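You operate a simulated robot arm through the tools that you are given. There is no shell and no other tool. Be economical: measure what you need, move in short steps, check, and stop when the job is done.

You are at the controls of a simulated two-armed robot. One attempt, no reset.

TASK
Pick up the glass bottle that says "72" from the left half of the long bench with one hand, pass it to the other hand and put it on the bench right of the big sink. Set down upright: glass bottle.
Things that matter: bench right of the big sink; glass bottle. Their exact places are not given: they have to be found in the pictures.

Only the result counts: the job must be done as asked and must still hold three seconds after the hand-in. Knocking over, shifting, dropping, spilling or breaking anything else fails it.

THE ROBOT
Two 6-joint arms with two-finger parallel grippers on one trunk, on a base that drives. Base frame: it is fixed to the floor where the robot stands at the start and does not move with it; the origin is under the middle of the robot, x ahead of it, y to its left, z up; the surface under the hand at the start is at about z = 90.3. Lengths are in cm, angles in rad, forces in N, time in s.
The left shoulder is at the start at [-7.7, 17.7, 83.2], the right one opposite. With the tool pointing down near the work surface each hand reaches from about 10 to 70 cm from the robot's upright axis, wherever it stands, measured 20 degrees to its own side. Places, roughly: bench right of the big sink [60, 240, 90]. Payload 1.57 kg a hand.
The tool frame of a hand sits at the grasp point between the pads (the TCP): z along the fingers, y along the line on which they close. The tips reach 3 cm beyond it. The gripper opens to 8 cm. The fingers are 1.7 cm wide and 1.2 cm thick; the gripper's body (4 by 8.2 cm) begins 8 cm behind the TCP.
Orientation is that of the tool frame in the base frame, as a unit quaternion [x, y, z, w]. With the fingers straight down and closing along the base's y, the tool's x points along the base's -x, its y along +y and its z along -z.

THE INTERFACE
- The arms move only by the tool drive_tool. It takes "left_targets", "right_targets" or both (then of equal length, played together; a hand with none holds still); each is a list of rows, each a list of 3 entries, a list of its own where there are three numbers: the turn, a rotation vector about the tool's x, y, z in degrees, then the shift along the tool's x, y, z in m, then the finger opening in m, from 0 to 0.08. In form: [[[wx, wy, wz], [x, y, z], jaw], ...]. A call has 1 to 20 rows; each row shifts and turns the commanded pose from where the row before left it, along the tool's axes as they then stand. Rows are played at 5 a second. More than 5 cm and 0.15 rad between two rows, or a gripper value outside its range, and nothing of the call is played. Where a pose cannot be reached the arm comes as near as it can. A force on the tool above 40 N (or 10 N above the force at the start of the call, whichever is more), or a blocked arm, ends the call early, and 0.2 s more pass. The fingers move at their own pace (about 7.2 cm/s each) and stop on an object; they squeeze with about 32 N. The grip force told is the motor's: it shows also when the fingers shut on nothing. Time passes only in rows, and 0.2 s behind the last, so rows that do not move let the fingers close. The reply holds the time, the measured pose of the TCP, the force on the tool along the base axes, the opening and the grip force, in the units named above and with some noise, with the torque about the TCP (base axes, N m) and any sound that the robot's microphone picked up.
- Cameras (640 x 400 px; columns grow to the right, rows downward): "scene" is now at [4.43, 3.71, 155.87]; the picture's right is [0.31, -0.95, 0.00], its down [-0.62, -0.21, -0.75] and it looks along [0.72, 0.24, -0.66] (base axes); focal length 295 px, centre (320, 200). "left" rides on the left gripper at [7.2, 0.7, -12.2] in its tool frame; the picture's right is [-0.09, 1.00, 0.00], its down [-0.84, -0.08, -0.54] and it looks along [-0.54, -0.05, 0.84] (tool axes); focal length 238 px, centre (320, 200). "right" rides on the right gripper at [7.2, -0.7, -12.2] in its tool frame; the picture's right is [0.09, 1.00, 0.00], its down [-0.84, 0.08, -0.54] and it looks along [-0.54, 0.05, 0.84] (tool axes); focal length 238 px, centre (320, 200).
- snapshot(camera): a new picture of that camera. The clock stands still meanwhile.
- slide_trunk(by): slides the trunk up (or, below 0, down) by that many cm; the arms and the scene camera ride with it, the base frame stays. It gives what a move gives, with no picture.
- drive_base(legs): drives the robot by 1 to 6 legs, each [ahead, left, turn to the left] in cm, cm and rad, along the robot's own axes; the way and the turn of a leg run together, so that a leg with both is an arc; at most 150 cm and 3.142 rad a leg. The arms and the cameras ride along, it lands a little off, and it stops where it bumps. It gives what a move gives.
- aim_head(pan, tilt): turns the head with the scene camera to pan (to the left, within 2.496 rad either way) and tilt (down, from -0.506 to 1.204), counted from straight ahead of the robot. It gives what a move gives.
- probe_pixels(camera, pixels): for up to 12 pixels [column, row] of the newest picture of that camera ("zoom" is the newest enlarged one), the place [x, y, z] in the base frame of the surface seen there, good to about 0.3 cm, but the place of the scene camera against the robot may be out by one fixed shift of up to 1.8 cm in any direction. The clock stands still meanwhile.
- zoom(camera, box): a new picture of the part [left, top, right, bottom] of that camera's present view, enlarged. The clock stands still meanwhile.
- close_job(): hands the job in; it is judged then, once.

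Go step by step. Measure first, check grasps and placings, and put right what went wrong. The budget is 80 turns and 78 pictures, counting those below and the enlarged ones. Unless the task says otherwise, let go and move clear before handing in, and close with one line.

The tools are called after "Request:" by a JSON object that holds its "name" and its "arguments". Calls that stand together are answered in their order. drive_tool: Moves the arms, as the interface text tells. Its arguments: {"type":"object","properties":{"left_targets":{"type":"array"},"right_targets":{"type":"array"}},"required":[]} The other tools are called the same way: slide_trunk (by) slides the trunk up or down; drive_base (legs) drives the base; aim_head (pan, tilt) turns the head that bears the scene camera; snapshot (camera) takes a picture; probe_pixels (camera, pixels) gives the place of the surface under pixels of a picture; zoom (camera, box) takes an enlarged picture of a part of a camera's view; close_job () hands the job in.

At the start:

```text
time: 0.0
left_position: [36.27, 29.88, 120.98]
left_ee_rot: [0.0, 1.0, 0.0, 0.001]
left_ft_force: [0.0, -0.2, 0.0]
left_moment: [-0.01, 0.01, 0.02]
left_opening: 8.0
left_gripper_force: 0.0
right_position: [41.06, -5.05, 120.99]
right_ee_rot: [0.0, 1.0, 0.0, 0.001]
right_ft_force: [-0.2, 1.1, -0.5]
right_moment: [-0.01, 0.0, 0.0]
right_opening: 7.99
right_gripper_force: 0.0
trunk travel left (down, up): [-27.5, 5.3]
robot x, y, heading: [-0.02, -0.18, 0.004]
head pan, tilt: [0.318, 0.717]
```

scene: 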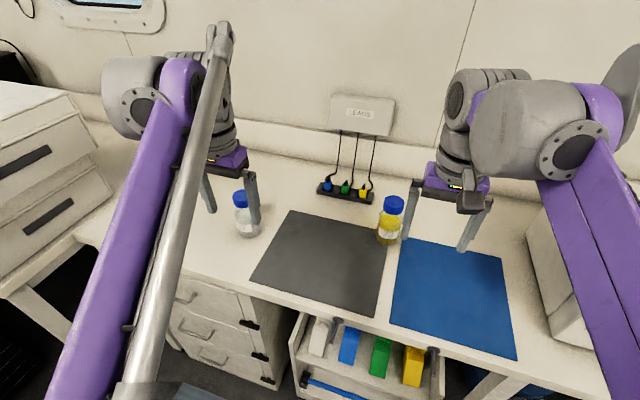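
right: 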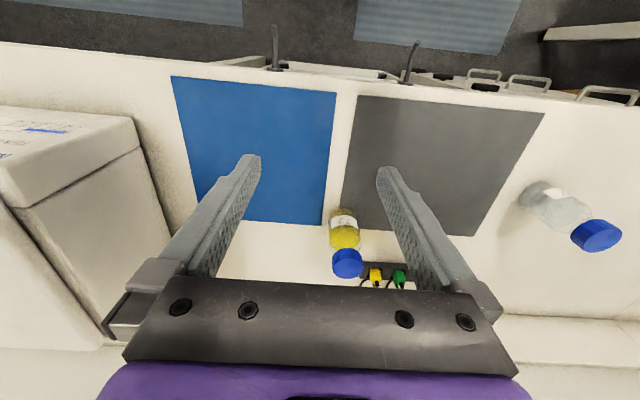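
left: 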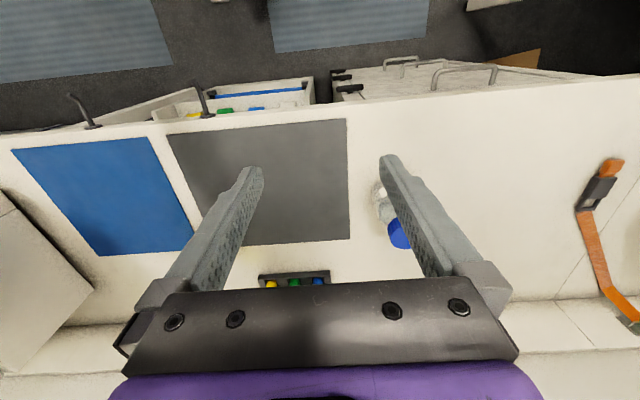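

Two bottles with blue caps are visible, a clear one at (245,215) and a yellow one at (390,220). I'll zoom in on both to read their labels.

Request:
{"name": "zoom", "arguments": {"camera": "scene", "box": [200, 170, 300, 250]}}

Request:
{"name": "zoom", "arguments": {"camera": "scene", "box": [350, 180, 430, 250]}}

Request:
{"name": "probe_pixels", "arguments": {"camera": "scene", "pixels": [[240, 197], [247, 225], [392, 205], [387, 237], [345, 200], [320, 260], [90, 180], [40, 150], [320, 230], [250, 160]]}}

```text
5.00 times, centred on (250, 210) of scene
```

zoom: 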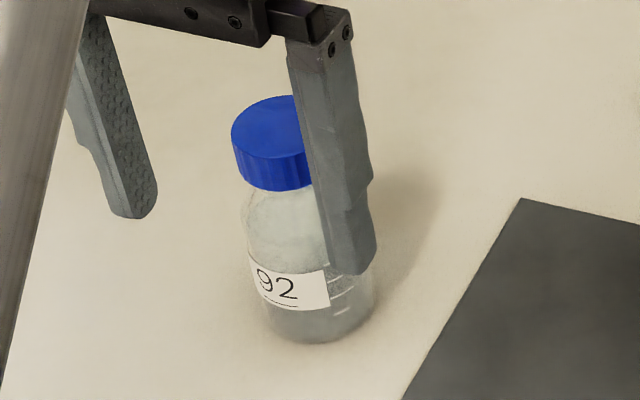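

```text
5.71 times, centred on (390, 215) of scene
```

zoom: 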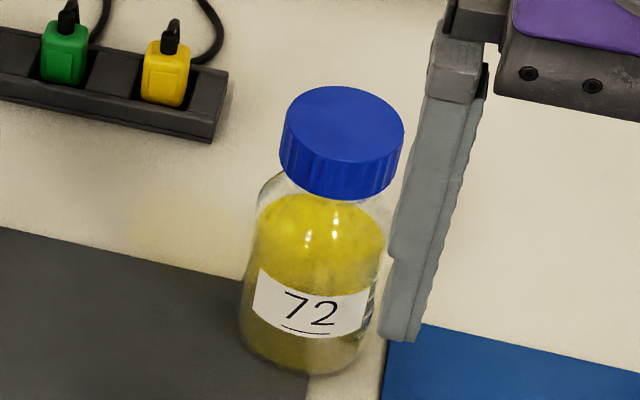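

```text
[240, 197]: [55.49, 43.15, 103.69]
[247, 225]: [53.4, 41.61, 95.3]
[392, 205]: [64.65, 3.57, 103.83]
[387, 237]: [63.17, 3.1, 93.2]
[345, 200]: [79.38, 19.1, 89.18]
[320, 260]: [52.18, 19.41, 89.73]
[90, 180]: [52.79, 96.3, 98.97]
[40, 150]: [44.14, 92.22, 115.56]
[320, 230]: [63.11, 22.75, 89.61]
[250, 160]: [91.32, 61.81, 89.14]
```

The yellow bottle reads "72" and stands at about (65, 3.5). Now I'll look left towards the destination.

Request:
{"name": "aim_head", "arguments": {"pan": 1.3, "tilt": 0.35}}

Request:
{"name": "snapshot", "arguments": {"camera": "scene"}}

Request:
{"name": "aim_head", "arguments": {"pan": 0.95, "tilt": 0.35}}

Request:
{"name": "snapshot", "arguments": {"camera": "scene"}}

```text
time: 1.3
left_position: [36.22, 29.9, 120.95]
left_ee_rot: [0.0, 1.0, 0.0, 0.0]
left_ft_force: [-0.4, -0.6, -1.1]
left_moment: [0.01, -0.01, 0.0]
left_opening: 7.98
left_gripper_force: 0.1
right_position: [41.07, -5.08, 120.84]
right_ee_rot: [0.0, 1.0, 0.0, 0.0]
right_ft_force: [0.1, 0.2, 0.3]
right_moment: [0.01, -0.01, 0.01]
right_opening: 8.01
right_gripper_force: 0.0
trunk travel left (down, up): [-27.5, 5.3]
robot x, y, heading: [0.36, 0.32, -0.001]
head pan, tilt: [1.3, 0.351]
```

```text
72 pictures are left
```

scene: 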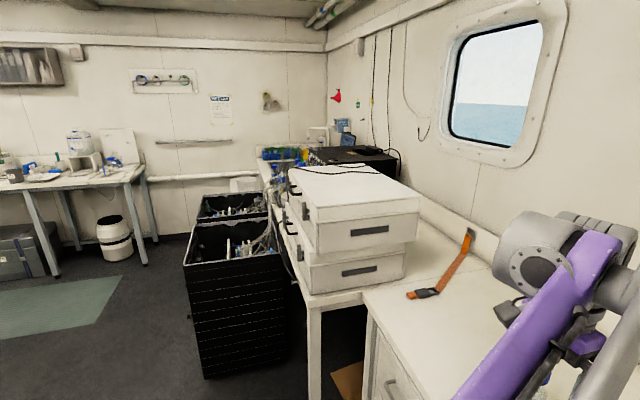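

```text
time: 2.1
left_position: [36.29, 29.87, 120.96]
left_ee_rot: [-0.001, 1.0, -0.001, -0.001]
left_ft_force: [0.1, -0.4, -0.4]
left_moment: [0.0, -0.02, 0.02]
left_opening: 7.97
left_gripper_force: 0.0
right_position: [41.04, -5.04, 120.9]
right_ee_rot: [0.0, 1.0, 0.0, -0.001]
right_ft_force: [0.0, 0.0, 0.1]
right_moment: [-0.01, -0.03, 0.02]
right_opening: 7.99
right_gripper_force: 0.0
trunk travel left (down, up): [-27.5, 5.3]
robot x, y, heading: [-0.02, -0.02, -0.002]
head pan, tilt: [0.949, 0.351]
```

```text
71 pictures are left
```

scene: 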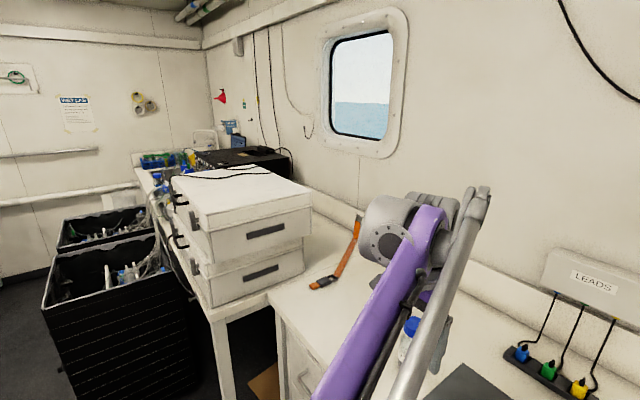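

The sink isn't clearly visible yet. I'll zoom toward y≈240 and probe the area.

Request:
{"name": "zoom", "arguments": {"camera": "scene", "box": [120, 100, 320, 225]}}

Request:
{"name": "probe_pixels", "arguments": {"camera": "scene", "pixels": [[165, 160], [185, 155], [240, 160], [205, 140], [240, 185], [120, 215], [100, 260], [320, 205], [190, 120], [150, 175], [60, 310], [240, 300]]}}

Request:
{"name": "aim_head", "arguments": {"pan": -0.6, "tilt": 0.45}}

Request:
{"name": "snapshot", "arguments": {"camera": "scene"}}

Request:
{"name": "aim_head", "arguments": {"pan": 2.3, "tilt": 0.35}}

Request:
{"name": "snapshot", "arguments": {"camera": "scene"}}

```text
3.20 times, centred on (220, 162) of scene
```

zoom: 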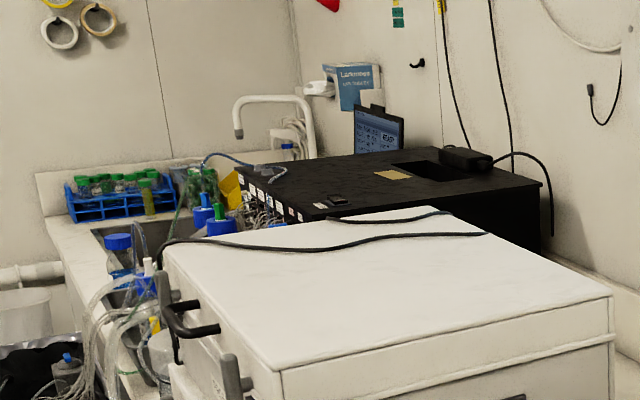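

```text
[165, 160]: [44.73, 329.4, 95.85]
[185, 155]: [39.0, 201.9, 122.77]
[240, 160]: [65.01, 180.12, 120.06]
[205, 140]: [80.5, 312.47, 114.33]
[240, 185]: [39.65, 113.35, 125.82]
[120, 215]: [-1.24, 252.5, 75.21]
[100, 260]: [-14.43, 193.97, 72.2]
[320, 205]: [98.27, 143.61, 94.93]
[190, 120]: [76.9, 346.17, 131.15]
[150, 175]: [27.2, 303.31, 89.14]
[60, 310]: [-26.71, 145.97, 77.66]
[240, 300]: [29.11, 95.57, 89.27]
```

```text
time: 3.7
left_position: [36.26, 29.9, 120.99]
left_ee_rot: [0.0, 1.0, 0.0, 0.0]
left_ft_force: [0.4, -0.9, -0.5]
left_moment: [-0.03, 0.03, -0.03]
left_opening: 8.02
left_gripper_force: 0.1
right_position: [41.11, -4.97, 120.77]
right_ee_rot: [0.0, 1.0, 0.0, 0.001]
right_ft_force: [0.1, -0.2, 0.3]
right_moment: [-0.03, -0.01, 0.0]
right_opening: 7.97
right_gripper_force: 0.0
trunk travel left (down, up): [-27.5, 5.3]
robot x, y, heading: [-0.15, 0.24, -0.002]
head pan, tilt: [-0.6, 0.45]
```

```text
69 pictures are left
```

scene: 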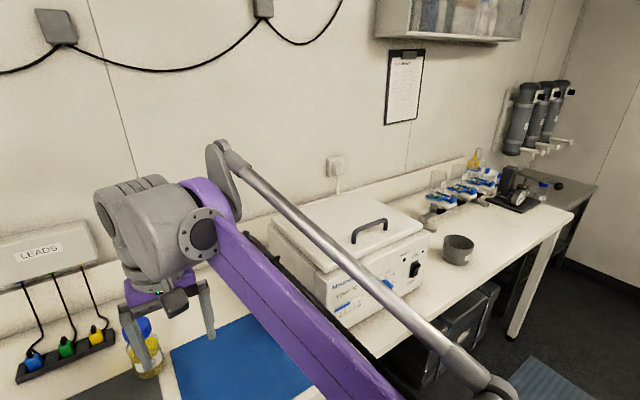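

```text
time: 6.2
left_position: [36.24, 29.84, 120.99]
left_ee_rot: [0.0, 1.0, 0.0, 0.0]
left_ft_force: [0.3, -0.4, 0.0]
left_moment: [0.0, 0.02, -0.01]
left_opening: 7.99
left_gripper_force: 0.1
right_position: [41.02, -4.98, 120.82]
right_ee_rot: [0.0, 1.0, 0.0, 0.001]
right_ft_force: [-0.6, -0.3, 0.8]
right_moment: [0.0, -0.03, 0.02]
right_opening: 8.0
right_gripper_force: 0.1
trunk travel left (down, up): [-27.5, 5.3]
robot x, y, heading: [-0.04, 0.05, -0.004]
head pan, tilt: [2.3, 0.351]
```

```text
68 pictures are left
```

scene: 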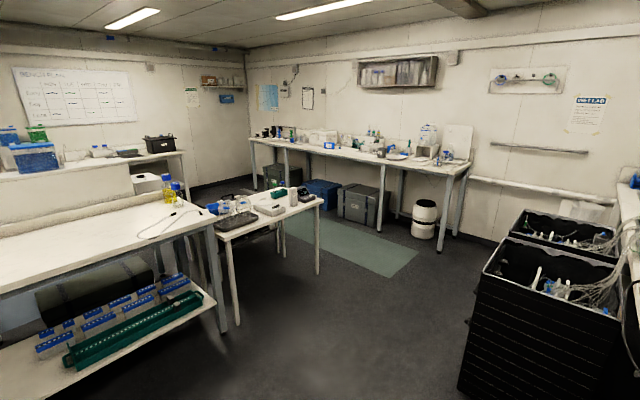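

The sink seems to be near y≈290–320, behind the instruments, and two black crates stand in front of that stretch of bench. I'll probe floor clearances from this picture and look at the other side behind.

Request:
{"name": "probe_pixels", "arguments": {"camera": "scene", "pixels": [[200, 225], [20, 290], [225, 335], [320, 200], [235, 320], [320, 275], [440, 250], [485, 270], [460, 385], [515, 225], [600, 310], [400, 320]]}}

Request:
{"name": "aim_head", "arguments": {"pan": -2.4, "tilt": 0.6}}

Request:
{"name": "snapshot", "arguments": {"camera": "scene"}}

Request:
{"name": "aim_head", "arguments": {"pan": 1.65, "tilt": 0.5}}

Request:
{"name": "snapshot", "arguments": {"camera": "scene"}}

```text
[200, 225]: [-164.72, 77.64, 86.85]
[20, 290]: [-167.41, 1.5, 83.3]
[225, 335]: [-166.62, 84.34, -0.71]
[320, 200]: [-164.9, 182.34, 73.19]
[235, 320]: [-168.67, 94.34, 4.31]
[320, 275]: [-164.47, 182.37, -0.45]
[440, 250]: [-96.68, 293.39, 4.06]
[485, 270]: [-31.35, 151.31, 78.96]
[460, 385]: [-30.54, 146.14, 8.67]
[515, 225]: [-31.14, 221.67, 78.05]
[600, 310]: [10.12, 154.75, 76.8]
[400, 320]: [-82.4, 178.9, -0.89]
```

```text
time: 10.0
left_position: [36.21, 29.87, 121.12]
left_ee_rot: [0.001, 1.0, 0.001, -0.001]
left_ft_force: [0.6, 0.5, -0.7]
left_moment: [-0.01, 0.01, 0.0]
left_opening: 8.02
left_gripper_force: 0.2
right_position: [41.08, -5.04, 120.78]
right_ee_rot: [0.001, 1.0, 0.0, -0.001]
right_ft_force: [-0.3, 0.0, 0.3]
right_moment: [-0.05, 0.0, -0.03]
right_opening: 8.0
right_gripper_force: 0.1
trunk travel left (down, up): [-27.5, 5.3]
robot x, y, heading: [0.62, 0.04, -0.002]
head pan, tilt: [-2.4, 0.6]
```

```text
67 pictures are left
```

scene: 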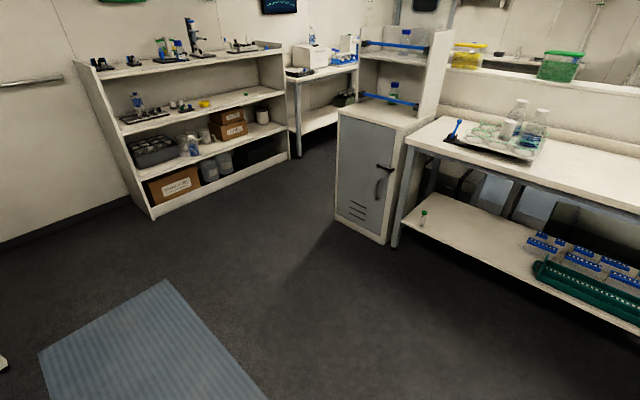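

```text
time: 13.3
left_position: [36.23, 29.99, 120.98]
left_ee_rot: [0.0, 1.0, 0.0, 0.0]
left_ft_force: [-0.6, -0.5, 0.6]
left_moment: [-0.01, 0.01, 0.06]
left_opening: 7.99
left_gripper_force: 0.1
right_position: [41.1, -5.09, 120.81]
right_ee_rot: [0.0, 1.0, 0.0, 0.0]
right_ft_force: [-0.8, -0.9, -0.2]
right_moment: [-0.01, 0.01, 0.02]
right_opening: 7.97
right_gripper_force: 0.1
trunk travel left (down, up): [-27.5, 5.3]
robot x, y, heading: [0.35, -0.2, 0.002]
head pan, tilt: [1.649, 0.499]
```

```text
66 pictures are left
```

scene: 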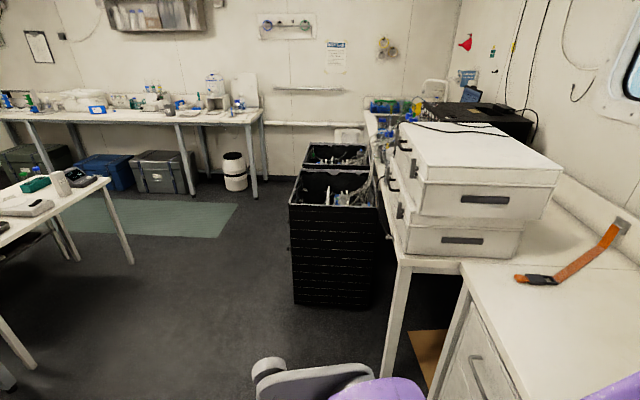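

I'll probe the crate extents and the bench region beyond them.

Request:
{"name": "probe_pixels", "arguments": {"camera": "scene", "pixels": [[306, 146], [366, 147], [303, 166], [292, 200], [372, 205], [385, 125], [370, 118], [350, 135], [295, 300], [330, 125], [372, 140], [440, 110]]}}

Request:
{"name": "zoom", "arguments": {"camera": "scene", "box": [270, 60, 430, 220]}}

```text
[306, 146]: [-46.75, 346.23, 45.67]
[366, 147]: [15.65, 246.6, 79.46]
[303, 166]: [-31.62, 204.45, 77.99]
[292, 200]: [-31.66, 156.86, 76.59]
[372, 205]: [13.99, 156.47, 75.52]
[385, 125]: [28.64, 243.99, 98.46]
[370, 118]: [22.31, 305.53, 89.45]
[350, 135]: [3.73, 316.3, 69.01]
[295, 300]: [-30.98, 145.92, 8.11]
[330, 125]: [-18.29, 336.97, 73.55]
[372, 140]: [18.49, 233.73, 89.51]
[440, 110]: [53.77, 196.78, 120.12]
```

```text
2.50 times, centred on (350, 140) of scene
```

zoom: 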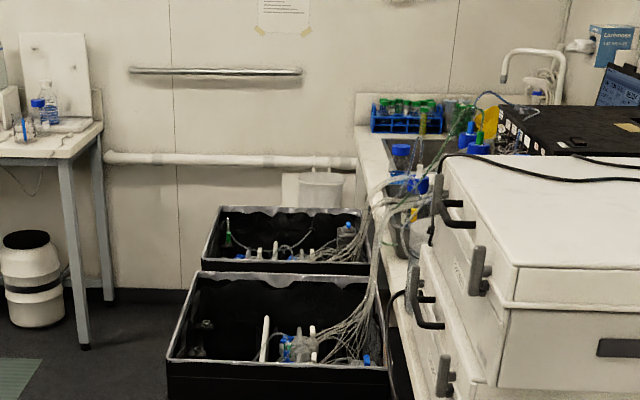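

Behind the crates the bench carries instruments, and I can't see the free area. I'll back up and drive left along the aisle for a view of the sink and the bench beside it.

Request:
{"name": "drive_base", "arguments": {"legs": [[-72, 0, 0], [0, 140, 0], [0, 110, 0]]}}

Request:
{"name": "aim_head", "arguments": {"pan": 0.0, "tilt": 0.4}}

Request:
{"name": "snapshot", "arguments": {"camera": "scene"}}

```text
time: 38.8
left_position: [-34.89, 280.05, 120.97]
left_ee_rot: [0.004, 1.0, 0.0, 0.001]
left_ft_force: [0.3, -0.3, -0.5]
left_moment: [-0.01, -0.03, -0.03]
left_opening: 8.02
left_gripper_force: 0.1
right_position: [-30.25, 244.98, 120.93]
right_ee_rot: [0.004, 1.0, 0.0, 0.001]
right_ft_force: [0.0, 0.6, -0.3]
right_moment: [0.01, 0.03, 0.02]
right_opening: 8.01
right_gripper_force: 0.1
trunk travel left (down, up): [-27.5, 5.3]
robot x, y, heading: [-71.51, 250.27, -0.006]
head pan, tilt: [1.649, 0.499]
```

```text
time: 40.5
left_position: [-34.95, 280.03, 120.9]
left_ee_rot: [0.003, 1.0, 0.0, 0.0]
left_ft_force: [-0.5, 0.0, 1.0]
left_moment: [0.03, -0.01, -0.02]
left_opening: 8.04
left_gripper_force: 0.1
right_position: [-30.33, 244.93, 120.86]
right_ee_rot: [0.004, 1.0, 0.0, 0.0]
right_ft_force: [0.5, -0.1, 0.0]
right_moment: [-0.03, 0.01, 0.01]
right_opening: 8.01
right_gripper_force: 0.0
trunk travel left (down, up): [-27.5, 5.3]
robot x, y, heading: [-71.28, 250.54, -0.008]
head pan, tilt: [0.0, 0.4]
```

```text
64 pictures are left
```

scene: 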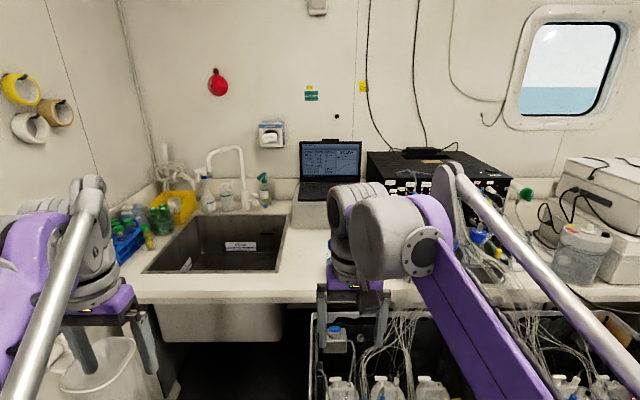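

The big sink is at (230,240), with free bench just to its right around (310,260). I'll probe it.

Request:
{"name": "probe_pixels", "arguments": {"camera": "scene", "pixels": [[310, 235], [305, 270], [305, 298], [285, 260], [290, 215], [325, 215], [400, 285], [400, 295], [425, 300], [315, 320], [215, 350], [390, 260]]}}

Request:
{"name": "zoom", "arguments": {"camera": "scene", "box": [260, 200, 460, 325]}}

Request:
{"name": "aim_head", "arguments": {"pan": 0.0, "tilt": 1.0}}

Request:
{"name": "snapshot", "arguments": {"camera": "scene"}}

```text
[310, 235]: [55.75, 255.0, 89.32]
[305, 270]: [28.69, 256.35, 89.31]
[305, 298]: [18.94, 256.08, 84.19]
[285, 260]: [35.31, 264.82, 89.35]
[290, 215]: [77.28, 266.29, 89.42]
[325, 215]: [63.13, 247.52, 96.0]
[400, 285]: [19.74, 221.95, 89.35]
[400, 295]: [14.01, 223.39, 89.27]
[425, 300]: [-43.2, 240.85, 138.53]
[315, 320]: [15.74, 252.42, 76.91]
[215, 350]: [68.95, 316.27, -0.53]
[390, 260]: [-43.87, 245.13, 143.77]
```

```text
3.20 times, centred on (360, 262) of scene
```

zoom: 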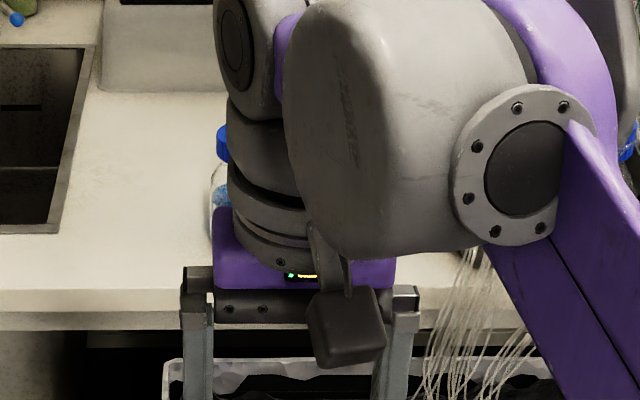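

```text
time: 41.5
left_position: [-34.89, 279.98, 120.85]
left_ee_rot: [0.003, 1.0, 0.0, 0.0]
left_ft_force: [-0.4, 0.3, 1.0]
left_moment: [-0.04, -0.01, 0.0]
left_opening: 8.02
left_gripper_force: 0.0
right_position: [-30.37, 244.95, 120.91]
right_ee_rot: [0.003, 1.0, -0.001, 0.0]
right_ft_force: [0.1, 0.2, 0.9]
right_moment: [0.02, -0.01, 0.02]
right_opening: 7.99
right_gripper_force: 0.2
trunk travel left (down, up): [-27.5, 5.3]
robot x, y, heading: [-71.38, 250.4, -0.009]
head pan, tilt: [0.0, 1.0]
```

```text
62 pictures are left
```

scene: 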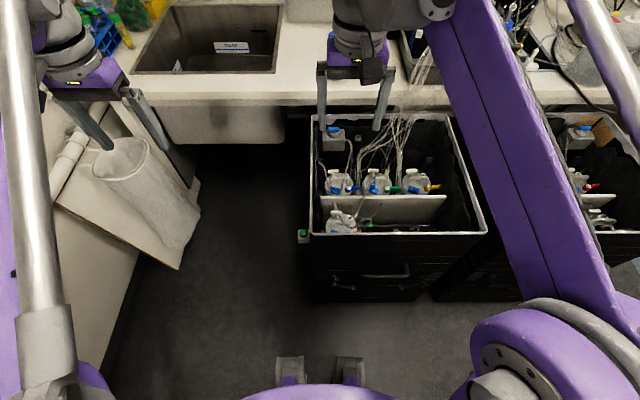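

There's a gap in front of the sink between the crates and the bin. I'll probe its limits.

Request:
{"name": "probe_pixels", "arguments": {"camera": "scene", "pixels": [[310, 232], [312, 120], [200, 210], [182, 268], [150, 150], [190, 248], [300, 372], [350, 372], [225, 143], [250, 250], [110, 170], [100, 370]]}}

Request:
{"name": "aim_head", "arguments": {"pan": 0.5, "tilt": 0.9}}

Request:
{"name": "snapshot", "arguments": {"camera": "scene"}}

```text
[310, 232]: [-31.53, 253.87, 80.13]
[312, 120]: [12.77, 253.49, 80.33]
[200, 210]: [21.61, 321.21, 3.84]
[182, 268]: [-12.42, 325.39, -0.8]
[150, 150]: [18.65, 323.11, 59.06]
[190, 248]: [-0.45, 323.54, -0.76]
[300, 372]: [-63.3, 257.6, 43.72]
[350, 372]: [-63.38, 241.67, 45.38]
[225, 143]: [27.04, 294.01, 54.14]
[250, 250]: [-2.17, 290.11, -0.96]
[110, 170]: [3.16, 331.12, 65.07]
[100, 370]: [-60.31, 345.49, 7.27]
```

```text
time: 42.5
left_position: [-34.97, 279.93, 120.91]
left_ee_rot: [0.003, 1.0, 0.0, -0.001]
left_ft_force: [-0.4, -0.5, 0.1]
left_moment: [-0.02, 0.04, -0.02]
left_opening: 8.01
left_gripper_force: 0.1
right_position: [-30.4, 244.88, 120.9]
right_ee_rot: [0.002, 1.0, 0.0, 0.0]
right_ft_force: [0.7, 0.5, 0.3]
right_moment: [0.04, 0.01, 0.01]
right_opening: 7.99
right_gripper_force: 0.1
trunk travel left (down, up): [-27.5, 5.3]
robot x, y, heading: [-71.85, 250.55, -0.004]
head pan, tilt: [0.499, 0.901]
```

```text
61 pictures are left
```

scene: 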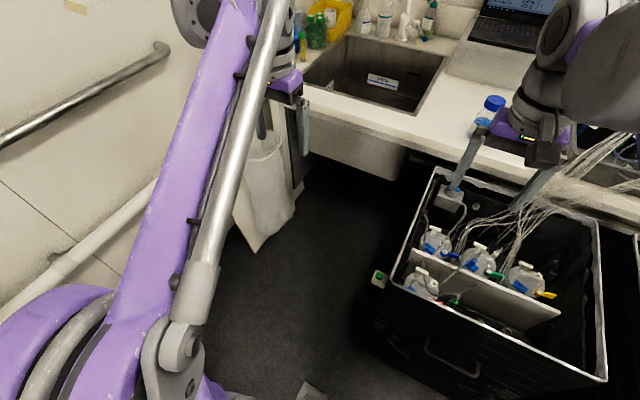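

The gap runs about y 256–318. I'll look down to judge the size of my own base.

Request:
{"name": "aim_head", "arguments": {"pan": 1.57, "tilt": 1.2}}

Request:
{"name": "snapshot", "arguments": {"camera": "scene"}}

Request:
{"name": "probe_pixels", "arguments": {"camera": "scene", "pixels": [[320, 380], [320, 340], [320, 300], [200, 380], [450, 380], [250, 350], [400, 350]]}}

Request:
{"name": "aim_head", "arguments": {"pan": 0.0, "tilt": 1.2}}

Request:
{"name": "snapshot", "arguments": {"camera": "scene"}}

Request:
{"name": "probe_pixels", "arguments": {"camera": "scene", "pixels": [[320, 390], [320, 350], [320, 310], [200, 350], [290, 310], [290, 280], [240, 380], [405, 370]]}}

```text
time: 43.8
left_position: [-34.92, 280.02, 120.96]
left_ee_rot: [0.003, 1.0, 0.0, 0.0]
left_ft_force: [-0.8, -0.2, 0.2]
left_moment: [0.02, 0.01, -0.02]
left_opening: 7.99
left_gripper_force: 0.0
right_position: [-30.36, 245.0, 120.9]
right_ee_rot: [0.003, 1.0, 0.001, 0.0]
right_ft_force: [0.1, -0.9, 0.3]
right_moment: [0.03, -0.02, 0.0]
right_opening: 8.0
right_gripper_force: 0.0
trunk travel left (down, up): [-27.5, 5.3]
robot x, y, heading: [-71.15, 250.43, -0.009]
head pan, tilt: [1.571, 1.201]
```

```text
60 pictures are left
```

scene: 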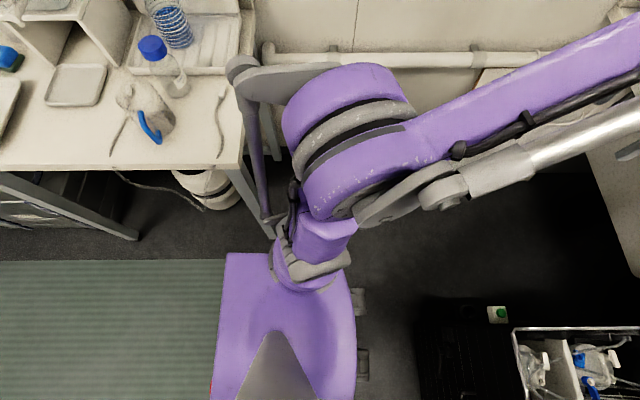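

```text
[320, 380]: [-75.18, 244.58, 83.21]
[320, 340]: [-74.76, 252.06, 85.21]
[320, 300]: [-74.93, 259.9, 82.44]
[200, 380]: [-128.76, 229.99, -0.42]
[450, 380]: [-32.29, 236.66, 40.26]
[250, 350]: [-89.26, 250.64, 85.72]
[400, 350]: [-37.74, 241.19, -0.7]
```

```text
time: 45.4
left_position: [-34.94, 279.91, 120.99]
left_ee_rot: [0.004, 1.0, -0.001, 0.0]
left_ft_force: [0.0, -0.7, -0.4]
left_moment: [-0.01, -0.01, -0.02]
left_opening: 7.99
left_gripper_force: 0.1
right_position: [-30.32, 245.01, 120.82]
right_ee_rot: [0.003, 1.0, 0.0, 0.0]
right_ft_force: [-0.5, 0.9, -0.1]
right_moment: [0.03, -0.02, -0.01]
right_opening: 7.97
right_gripper_force: 0.1
trunk travel left (down, up): [-27.5, 5.3]
robot x, y, heading: [-71.38, 250.4, -0.009]
head pan, tilt: [0.0, 1.201]
```

```text
59 pictures are left
```

scene: 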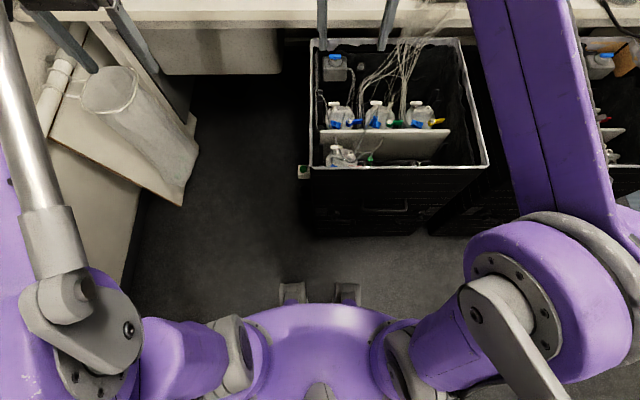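

```text
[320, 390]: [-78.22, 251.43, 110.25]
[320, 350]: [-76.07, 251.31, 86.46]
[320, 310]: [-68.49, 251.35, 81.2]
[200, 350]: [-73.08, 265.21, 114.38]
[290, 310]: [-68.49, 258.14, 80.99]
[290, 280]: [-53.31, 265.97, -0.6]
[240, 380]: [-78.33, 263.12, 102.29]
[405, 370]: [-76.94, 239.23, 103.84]
```

The base is narrow, so standing in front of the sink at about (-20, 287) lets the right hand reach the spot beside it. The left hand will therefore pick up the bottle and the right hand will place it. I'll drive back to the bottle.

Request:
{"name": "drive_base", "arguments": {"legs": [[0, -130, 0], [0, -125, 0.008], [72, 0, 0]]}}

Request:
{"name": "aim_head", "arguments": {"pan": 0.1, "tilt": 0.75}}

Request:
{"name": "snapshot", "arguments": {"camera": "scene"}}

Request:
{"name": "snapshot", "arguments": {"camera": "left"}}

```text
time: 71.4
left_position: [37.34, 26.4, 120.97]
left_ee_rot: [-0.005, 1.0, 0.0, 0.001]
left_ft_force: [0.0, 0.4, -0.5]
left_moment: [-0.03, -0.01, -0.04]
left_opening: 8.01
left_gripper_force: 0.1
right_position: [42.32, -8.47, 120.91]
right_ee_rot: [-0.004, 1.0, 0.0, 0.0]
right_ft_force: [-0.6, 0.2, -0.3]
right_moment: [-0.03, 0.01, 0.01]
right_opening: 8.01
right_gripper_force: 0.0
trunk travel left (down, up): [-27.5, 5.3]
robot x, y, heading: [1.3, -3.98, 0.012]
head pan, tilt: [0.0, 1.201]
```

```text
time: 72.3
left_position: [37.3, 26.42, 121.0]
left_ee_rot: [-0.004, 1.0, 0.001, 0.0]
left_ft_force: [0.6, 0.7, -0.3]
left_moment: [-0.03, -0.02, 0.04]
left_opening: 8.02
left_gripper_force: 0.1
right_position: [42.41, -8.59, 120.84]
right_ee_rot: [-0.004, 1.0, 0.0, 0.0]
right_ft_force: [0.1, -0.5, -0.3]
right_moment: [-0.01, -0.01, 0.02]
right_opening: 8.01
right_gripper_force: 0.1
trunk travel left (down, up): [-27.5, 5.3]
robot x, y, heading: [1.07, -4.06, 0.008]
head pan, tilt: [0.099, 0.75]
```

```text
58 pictures are left
```

scene: 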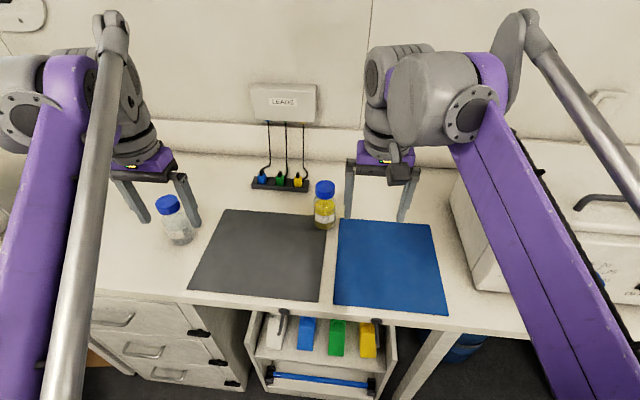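

```text
57 pictures are left
```

left: 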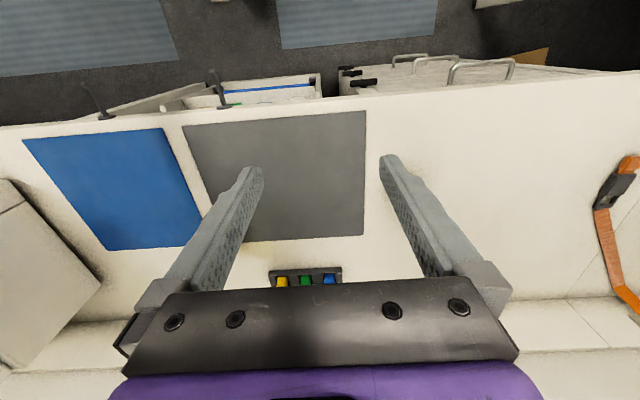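

The bottle stands at (325,205), clear of the strip. I'll move the right hand back, shift the left hand right, and pitch its fingers 45° forward.

Request:
{"name": "drive_tool", "arguments": {"left_targets": [[[0, 0, 0], [0, 0, 0], 0.08], [[0, 0, 0], [0, 0, 0], 0.08], [[0, 0, 0], [0, -0.045, 0], 0.08], [[0, 0, 0], [0, -0.045, 0], 0.08], [[0, 0, 0], [0, -0.045, 0], 0.08], [[0, 0, 0], [0, -0.045, 0], 0.08], [[0, -7.5, 0], [0, 0, 0], 0.08], [[0, -7.5, 0], [0, 0, 0], 0.08], [[0, -7.5, 0], [0, 0, 0], 0.08], [[0, -7.5, 0], [0, 0, 0], 0.08], [[0, -7.5, 0], [0, 0, 0], 0.08], [[0, -7.5, 0], [0, 0, 0], 0.08]], "right_targets": [[[0, 0, 0], [0.03, -0.03, -0.012], 0.08], [[0, 0, 0], [0.03, -0.03, -0.012], 0.08], [[0, 0, 0], [0.03, -0.03, -0.012], 0.08], [[0, 0, 0], [0.03, -0.03, -0.012], 0.08], [[0, 0, 0], [0, 0, 0], 0.08], [[0, 0, 0], [0, 0, 0], 0.08], [[0, 0, 0], [0, 0, 0], 0.08], [[0, 0, 0], [0, 0, 0], 0.08], [[0, 0, 0], [0, 0, 0], 0.08], [[0, 0, 0], [0, 0, 0], 0.08], [[0, 0, 0], [0, 0, 0], 0.08], [[0, 0, 0], [0, 0, 0], 0.08]]}}

Request:
{"name": "snapshot", "arguments": {"camera": "left"}}

Request:
{"name": "snapshot", "arguments": {"camera": "scene"}}

```text
time: 74.9
left_position: [37.34, 8.47, 121.0]
left_ee_rot: [-0.004, 0.923, 0.001, 0.384]
left_ft_force: [0.1, -0.8, -0.6]
left_moment: [0.02, 0.02, 0.01]
left_opening: 8.0
left_gripper_force: 0.0
right_position: [30.47, -20.59, 125.72]
right_ee_rot: [-0.004, 1.0, 0.0, 0.001]
right_ft_force: [-0.3, -0.3, 0.3]
right_moment: [-0.01, 0.0, 0.03]
right_opening: 8.01
right_gripper_force: 0.2
trunk travel left (down, up): [-27.5, 5.3]
robot x, y, heading: [1.24, -3.89, 0.008]
head pan, tilt: [0.099, 0.75]
```

```text
56 pictures are left
```

left: 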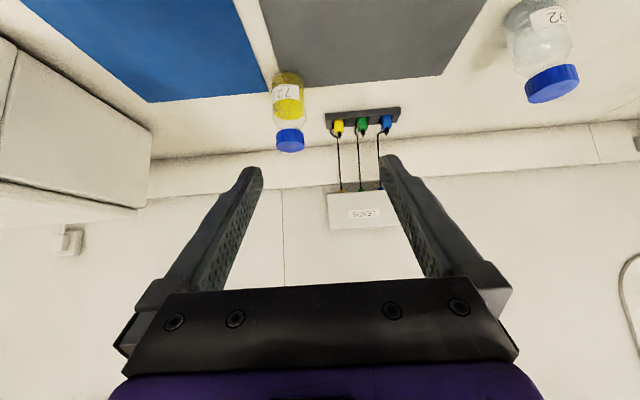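

```text
55 pictures are left
```

scene: 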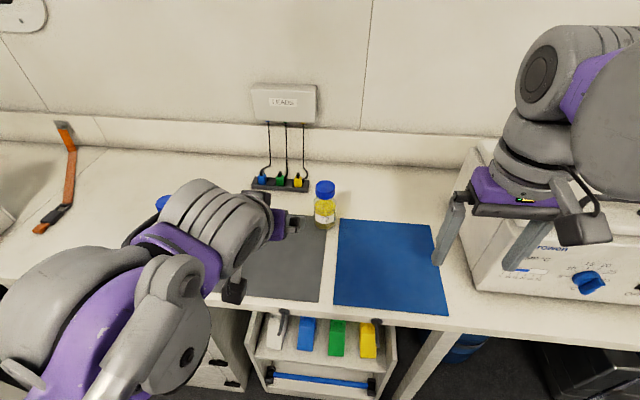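

The bottle is clear in the left camera at (288,110), shown upside down. I'll probe its width and heights.

Request:
{"name": "zoom", "arguments": {"camera": "left", "box": [240, 50, 340, 170]}}

Request:
{"name": "probe_pixels", "arguments": {"camera": "left", "pixels": [[290, 143], [290, 133], [287, 95], [275, 95], [299, 95], [287, 76], [278, 141], [302, 141], [255, 90], [310, 92], [335, 118], [289, 150]]}}

Request:
{"name": "probe_pixels", "arguments": {"camera": "scene", "pixels": [[325, 188], [324, 213], [325, 184], [325, 230], [340, 205], [300, 186]]}}

```text
3.33 times, centred on (290, 110) of left
```

zoom: 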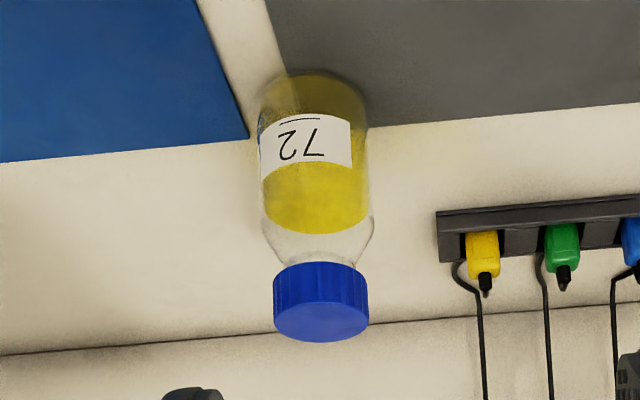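

```text
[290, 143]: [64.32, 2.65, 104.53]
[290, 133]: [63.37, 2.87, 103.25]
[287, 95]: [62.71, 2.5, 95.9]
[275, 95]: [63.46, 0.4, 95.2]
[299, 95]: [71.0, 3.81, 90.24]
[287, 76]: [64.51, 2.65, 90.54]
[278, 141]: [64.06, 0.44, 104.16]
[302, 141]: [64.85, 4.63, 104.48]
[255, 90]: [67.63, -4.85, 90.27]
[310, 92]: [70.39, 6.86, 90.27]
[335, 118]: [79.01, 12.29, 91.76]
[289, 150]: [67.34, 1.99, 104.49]
```

```text
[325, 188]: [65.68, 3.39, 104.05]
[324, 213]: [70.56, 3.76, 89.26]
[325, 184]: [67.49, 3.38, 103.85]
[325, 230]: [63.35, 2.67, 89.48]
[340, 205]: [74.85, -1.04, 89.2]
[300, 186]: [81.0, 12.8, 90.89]
```

The bottle axis is near (65.6, 2.6), the cap top is at z 104.5, and it's about 5.6 cm wide. I'll move to a pre-grasp in front of it.

Request:
{"name": "drive_tool", "arguments": {"left_targets": [[[0, 0, 0], [0.01, -0.0073, 0.0359], 0.08], [[0, 0, 0], [0.01, -0.0073, 0.0359], 0.08], [[0, 0, 0], [0.01, -0.0073, 0.0359], 0.08], [[0, 0, 0], [0.01, -0.0073, 0.0359], 0.08], [[0, 0, 0], [0.01, -0.0073, 0.0359], 0.08], [[0, 0, 0], [0.01, -0.0073, 0.0359], 0.08], [[0, 0, 0], [0.01, -0.0073, 0.0359], 0.08], [[0, 0, 0], [0.01, -0.0073, 0.0359], 0.08], [[0, 0, 0], [0, 0, 0], 0.08]]}}

Request:
{"name": "snapshot", "arguments": {"camera": "left"}}

Request:
{"name": "snapshot", "arguments": {"camera": "scene"}}

```text
time: 76.9
left_position: [52.07, 2.69, 95.03]
left_ee_rot: [-0.004, 0.924, 0.002, 0.383]
left_ft_force: [-0.2, 0.0, -0.6]
left_moment: [-0.02, 0.03, 0.04]
left_opening: 8.0
left_gripper_force: 0.1
right_position: [30.56, -20.66, 125.74]
right_ee_rot: [-0.004, 1.0, -0.001, 0.0]
right_ft_force: [-0.3, 0.2, 0.2]
right_moment: [-0.02, -0.03, 0.0]
right_opening: 7.99
right_gripper_force: 0.1
trunk travel left (down, up): [-27.5, 5.3]
robot x, y, heading: [1.3, -3.79, 0.006]
head pan, tilt: [0.099, 0.75]
```

```text
53 pictures are left
```

left: 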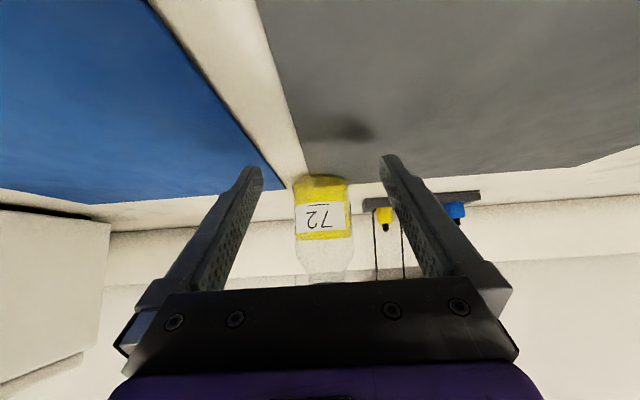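

```text
52 pictures are left
```

scene: 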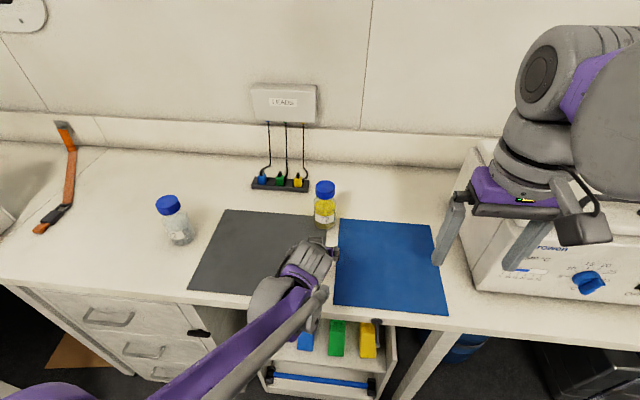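

The bottle is centred between the fingers (323 between 250 and 390). I'll probe once to refine its position.

Request:
{"name": "probe_pixels", "arguments": {"camera": "left", "pixels": [[323, 215], [300, 215], [347, 215], [323, 240], [298, 225], [350, 205], [323, 190]]}}

Request:
{"name": "zoom", "arguments": {"camera": "scene", "box": [200, 200, 360, 340]}}

```text
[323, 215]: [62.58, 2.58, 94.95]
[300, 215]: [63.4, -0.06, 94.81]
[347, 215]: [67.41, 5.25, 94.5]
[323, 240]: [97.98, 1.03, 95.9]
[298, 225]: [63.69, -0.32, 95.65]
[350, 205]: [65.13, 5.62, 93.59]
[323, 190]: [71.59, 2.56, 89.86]
```

```text
2.86 times, centred on (280, 270) of scene
```

zoom: 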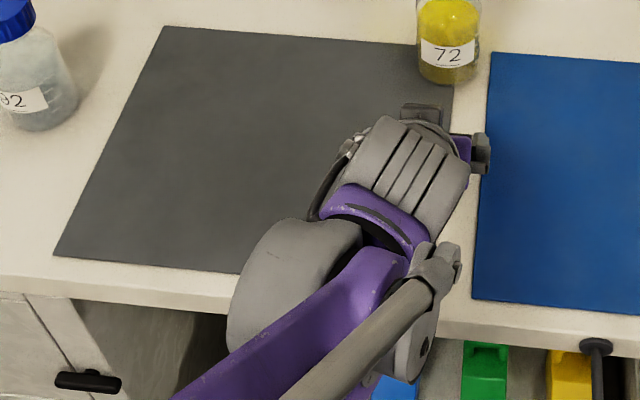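

The elbow joint is near the bench edge, so I'll check its height before going forward.

Request:
{"name": "probe_pixels", "arguments": {"camera": "zoom", "pixels": [[270, 260], [250, 320], [235, 335], [350, 290], [300, 370], [410, 370], [440, 170], [200, 285], [320, 170], [460, 320]]}}

```text
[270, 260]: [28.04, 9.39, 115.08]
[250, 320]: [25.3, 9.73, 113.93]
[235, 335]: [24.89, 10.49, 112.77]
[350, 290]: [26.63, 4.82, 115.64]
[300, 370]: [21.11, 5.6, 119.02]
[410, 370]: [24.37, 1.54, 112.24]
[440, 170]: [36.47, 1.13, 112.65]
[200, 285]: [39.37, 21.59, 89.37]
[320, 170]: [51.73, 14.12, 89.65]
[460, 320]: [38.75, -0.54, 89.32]
```

The links are well above the bench (z>112). I'll advance 13.5 cm along +x and close.

Request:
{"name": "drive_tool", "arguments": {"left_targets": [[[0, 0, 0], [-0.0191, 0, 0.0191], 0.08], [[0, 0, 0], [-0.0191, 0, 0.0191], 0.08], [[0, 0, 0], [-0.0191, 0, 0.0191], 0.08], [[0, 0, 0], [-0.0191, 0, 0.0191], 0.08], [[0, 0, 0], [-0.0191, 0, 0.0191], 0.08], [[0, 0, 0], [0, 0, 0], 0.08]]}}

Request:
{"name": "snapshot", "arguments": {"camera": "left"}}

Request:
{"name": "zoom", "arguments": {"camera": "scene", "box": [270, 150, 380, 260]}}

```text
time: 78.3
left_position: [65.71, 2.93, 95.08]
left_ee_rot: [-0.004, 0.924, 0.001, 0.383]
left_ft_force: [-0.8, -1.1, -0.5]
left_moment: [0.01, -0.02, 0.0]
left_opening: 8.01
left_gripper_force: 0.0
right_position: [30.54, -20.66, 125.67]
right_ee_rot: [-0.005, 1.0, -0.001, 0.0]
right_ft_force: [0.3, 0.4, 0.5]
right_moment: [-0.01, -0.03, 0.04]
right_opening: 8.01
right_gripper_force: 0.0
trunk travel left (down, up): [-27.5, 5.3]
robot x, y, heading: [1.59, -3.82, 0.006]
head pan, tilt: [0.099, 0.75]
```

```text
50 pictures are left
```

left: 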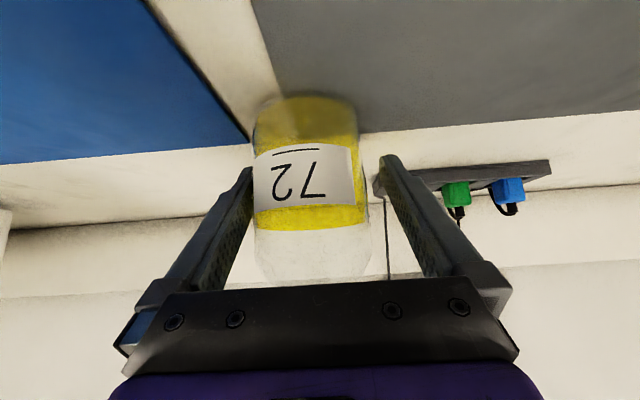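

```text
3.64 times, centred on (325, 205) of scene
```

zoom: 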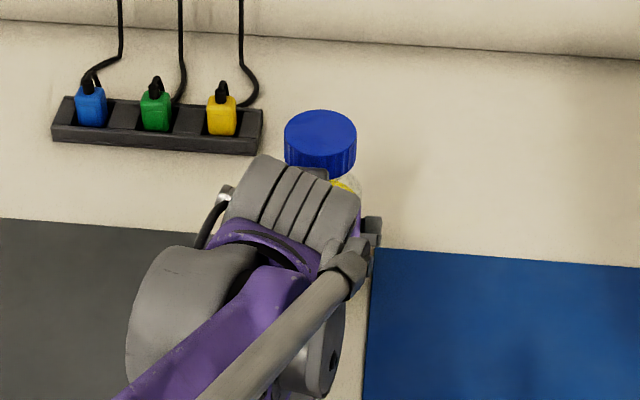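

The fingers straddle the bottle, about 0.3 cm too far left. I'll nudge right, close, and lift a little.

Request:
{"name": "drive_tool", "arguments": {"left_targets": [[[0, 0, 0], [0, -0.003, 0], 0.08], [[0, 0, 0], [0, 0, 0], 0.06], [[0, 0, 0], [0, 0, 0], 0.04], [[0, 0, 0], [0, 0, 0], 0.03], [[0, 0, 0], [0, 0, 0], 0.03], [[0, 0, 0], [0, 0, 0], 0.03]]}}

```text
time: 79.7
left_position: [65.57, 2.42, 95.07]
left_ee_rot: [-0.004, 0.924, 0.002, 0.383]
left_ft_force: [0.1, -4.2, 0.8]
left_moment: [-0.17, -0.02, -0.01]
left_opening: 6.72
left_gripper_force: 32.2
right_position: [30.59, -20.7, 125.78]
right_ee_rot: [-0.005, 1.0, 0.001, 0.0]
right_ft_force: [0.5, 0.1, 0.5]
right_moment: [-0.02, 0.03, -0.01]
right_opening: 8.01
right_gripper_force: 0.1
trunk travel left (down, up): [-27.5, 5.3]
robot x, y, heading: [1.18, -3.89, 0.01]
head pan, tilt: [0.099, 0.75]
```

It's held at 6.7 cm with 32 N. I'll lift straight up in stages.

Request:
{"name": "drive_tool", "arguments": {"left_targets": [[[0, 0, 0], [-0.0071, 0, -0.0071], 0.03], [[0, 0, 0], [-0.0141, 0, -0.0141], 0.03], [[0, 0, 0], [-0.0141, 0, -0.0141], 0.03], [[0, 0, 0], [-0.0212, 0, -0.0212], 0.03], [[0, 0, 0], [-0.0212, 0, -0.0212], 0.03], [[0, 0, 0], [-0.0212, 0, -0.0212], 0.03], [[0, 0, 0], [-0.0212, 0, -0.0212], 0.03], [[0, 0, 0], [0, 0, 0], 0.03]]}}

Request:
{"name": "snapshot", "arguments": {"camera": "scene"}}

Request:
{"name": "snapshot", "arguments": {"camera": "left"}}

```text
time: 81.5
left_position: [65.72, 2.51, 111.92]
left_ee_rot: [-0.004, 0.924, 0.001, 0.383]
left_ft_force: [-1.0, -0.3, -4.3]
left_moment: [0.02, 0.0, -0.01]
left_opening: 6.68
left_gripper_force: 32.1
right_position: [30.6, -20.6, 125.77]
right_ee_rot: [-0.004, 1.0, 0.0, 0.0]
right_ft_force: [0.5, 0.0, 0.3]
right_moment: [0.0, -0.02, 0.03]
right_opening: 8.0
right_gripper_force: 0.2
trunk travel left (down, up): [-27.5, 5.3]
robot x, y, heading: [1.63, -3.88, 0.008]
head pan, tilt: [0.099, 0.75]
```

```text
48 pictures are left
```

scene: 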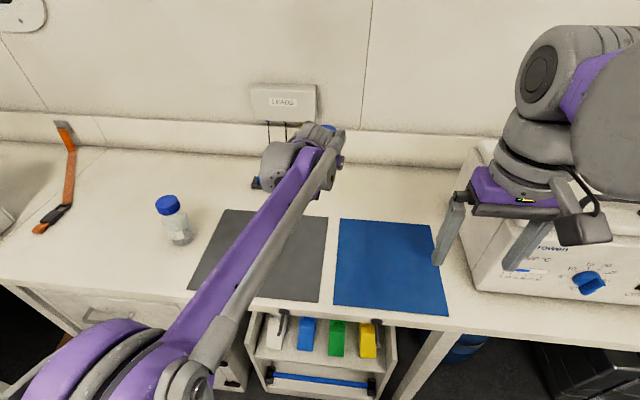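

```text
47 pictures are left
```

left: 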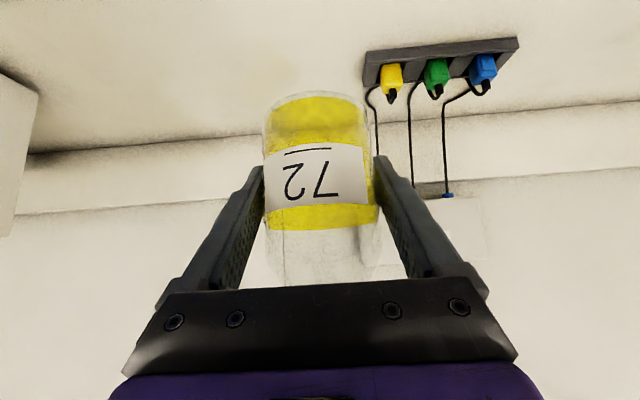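

The bottle is lifted and upright, with a load of about 4.3 N. I'll bring it back to about (40, -2, 115) and yaw the left hand 30° to the right for the hand-over.

Request:
{"name": "drive_tool", "arguments": {"left_targets": [[[0, 0, 0], [0.01, -0.0028, -0.0127], 0.03], [[0, 0, 0], [0.02, -0.0056, -0.0254], 0.03], [[0, 0, 0], [0.02, -0.0056, -0.0254], 0.03], [[0, 0, 0], [0.02, -0.0056, -0.0254], 0.03], [[0, 0, 0], [0.02, -0.0056, -0.0254], 0.03], [[0, 0, 0], [0.02, -0.0056, -0.0254], 0.03], [[0, 0, 0], [0.02, -0.0056, -0.0254], 0.03], [[0, 0, 0], [0.02, -0.0056, -0.0254], 0.03], [[0, 0, 0], [0.01, -0.0028, -0.0127], 0.03], [[5.3, 0, 5.3], [0, 0, 0], 0.03], [[5.3, 0, 5.3], [0, 0, 0], 0.03], [[5.3, 0, 5.3], [0, 0, 0], 0.03], [[5.3, 0, 5.3], [0, 0, 0], 0.03], [[0, 0, 0], [0, 0, 0], 0.03]]}}

Request:
{"name": "snapshot", "arguments": {"camera": "scene"}}

Request:
{"name": "snapshot", "arguments": {"camera": "right"}}

```text
time: 84.5
left_position: [40.1, -2.21, 115.18]
left_ee_rot: [0.235, 0.893, -0.097, 0.37]
left_ft_force: [0.2, 0.7, -4.5]
left_moment: [0.01, 0.01, 0.0]
left_opening: 6.71
left_gripper_force: 32.1
right_position: [30.55, -20.62, 125.59]
right_ee_rot: [-0.005, 1.0, 0.001, 0.001]
right_ft_force: [0.1, 0.1, -0.9]
right_moment: [0.0, 0.0, -0.02]
right_opening: 7.99
right_gripper_force: 0.1
trunk travel left (down, up): [-27.5, 5.3]
robot x, y, heading: [1.06, -3.81, 0.006]
head pan, tilt: [0.099, 0.75]
```

```text
46 pictures are left
```

scene: 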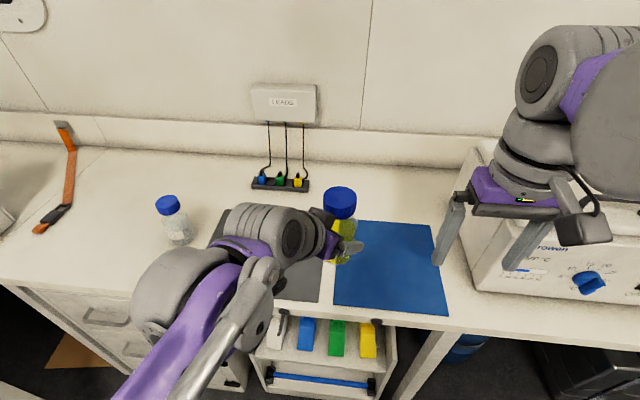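

```text
45 pictures are left
```

right: 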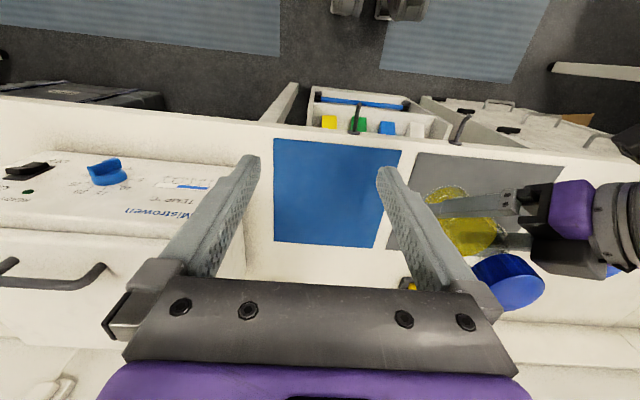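

The cap is at (340,200) in the scene view. I'll raise the right hand and yaw it to match the left, bring it above the cap, and measure from there.

Request:
{"name": "drive_tool", "arguments": {"right_targets": [[[0, 0, 0], [0, 0, -0.035], 0.08], [[0, 0, 0], [0, 0, -0.035], 0.08], [[0, 0, 7.5], [0, 0, 0], 0.08], [[0, 0, 7.5], [0, 0, 0], 0.08], [[0, 0, 7.5], [0, 0, 0], 0.08], [[0, 0, 7.5], [0, 0, 0], 0.08], [[0, 0, 0], [0, 0, 0], 0.08]]}}

Request:
{"name": "probe_pixels", "arguments": {"camera": "right", "pixels": [[508, 285], [520, 285], [495, 285], [510, 297], [500, 262]]}}

Request:
{"name": "probe_pixels", "arguments": {"camera": "scene", "pixels": [[340, 195], [327, 195], [353, 195], [340, 188], [340, 203]]}}

Request:
{"name": "snapshot", "arguments": {"camera": "scene"}}

```text
time: 86.1
left_position: [40.09, -2.19, 115.19]
left_ee_rot: [0.235, 0.894, -0.097, 0.369]
left_ft_force: [-0.2, 0.7, -4.6]
left_moment: [0.02, -0.03, 0.0]
left_opening: 6.67
left_gripper_force: 31.4
right_position: [30.53, -20.59, 132.78]
right_ee_rot: [0.255, 0.967, 0.0, 0.0]
right_ft_force: [0.9, 0.6, -0.4]
right_moment: [-0.01, -0.02, 0.01]
right_opening: 7.99
right_gripper_force: 0.1
trunk travel left (down, up): [-27.5, 5.3]
robot x, y, heading: [1.67, -4.15, 0.007]
head pan, tilt: [0.099, 0.75]
```

```text
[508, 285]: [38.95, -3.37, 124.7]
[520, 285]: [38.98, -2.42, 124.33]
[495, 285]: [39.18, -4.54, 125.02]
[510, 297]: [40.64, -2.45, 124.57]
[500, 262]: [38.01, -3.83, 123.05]
```

```text
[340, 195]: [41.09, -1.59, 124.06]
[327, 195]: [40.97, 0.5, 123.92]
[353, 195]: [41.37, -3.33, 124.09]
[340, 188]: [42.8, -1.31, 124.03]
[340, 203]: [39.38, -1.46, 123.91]
```

```text
44 pictures are left
```

scene: 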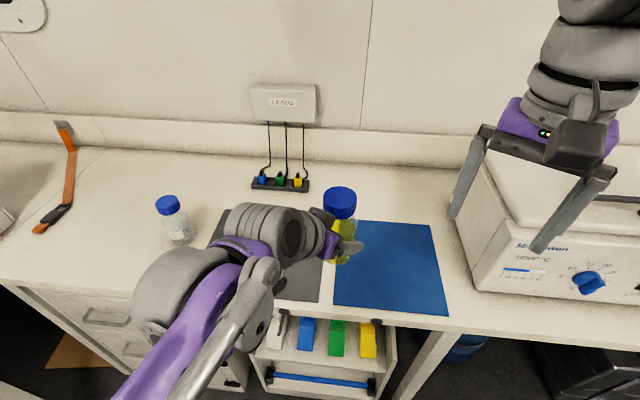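

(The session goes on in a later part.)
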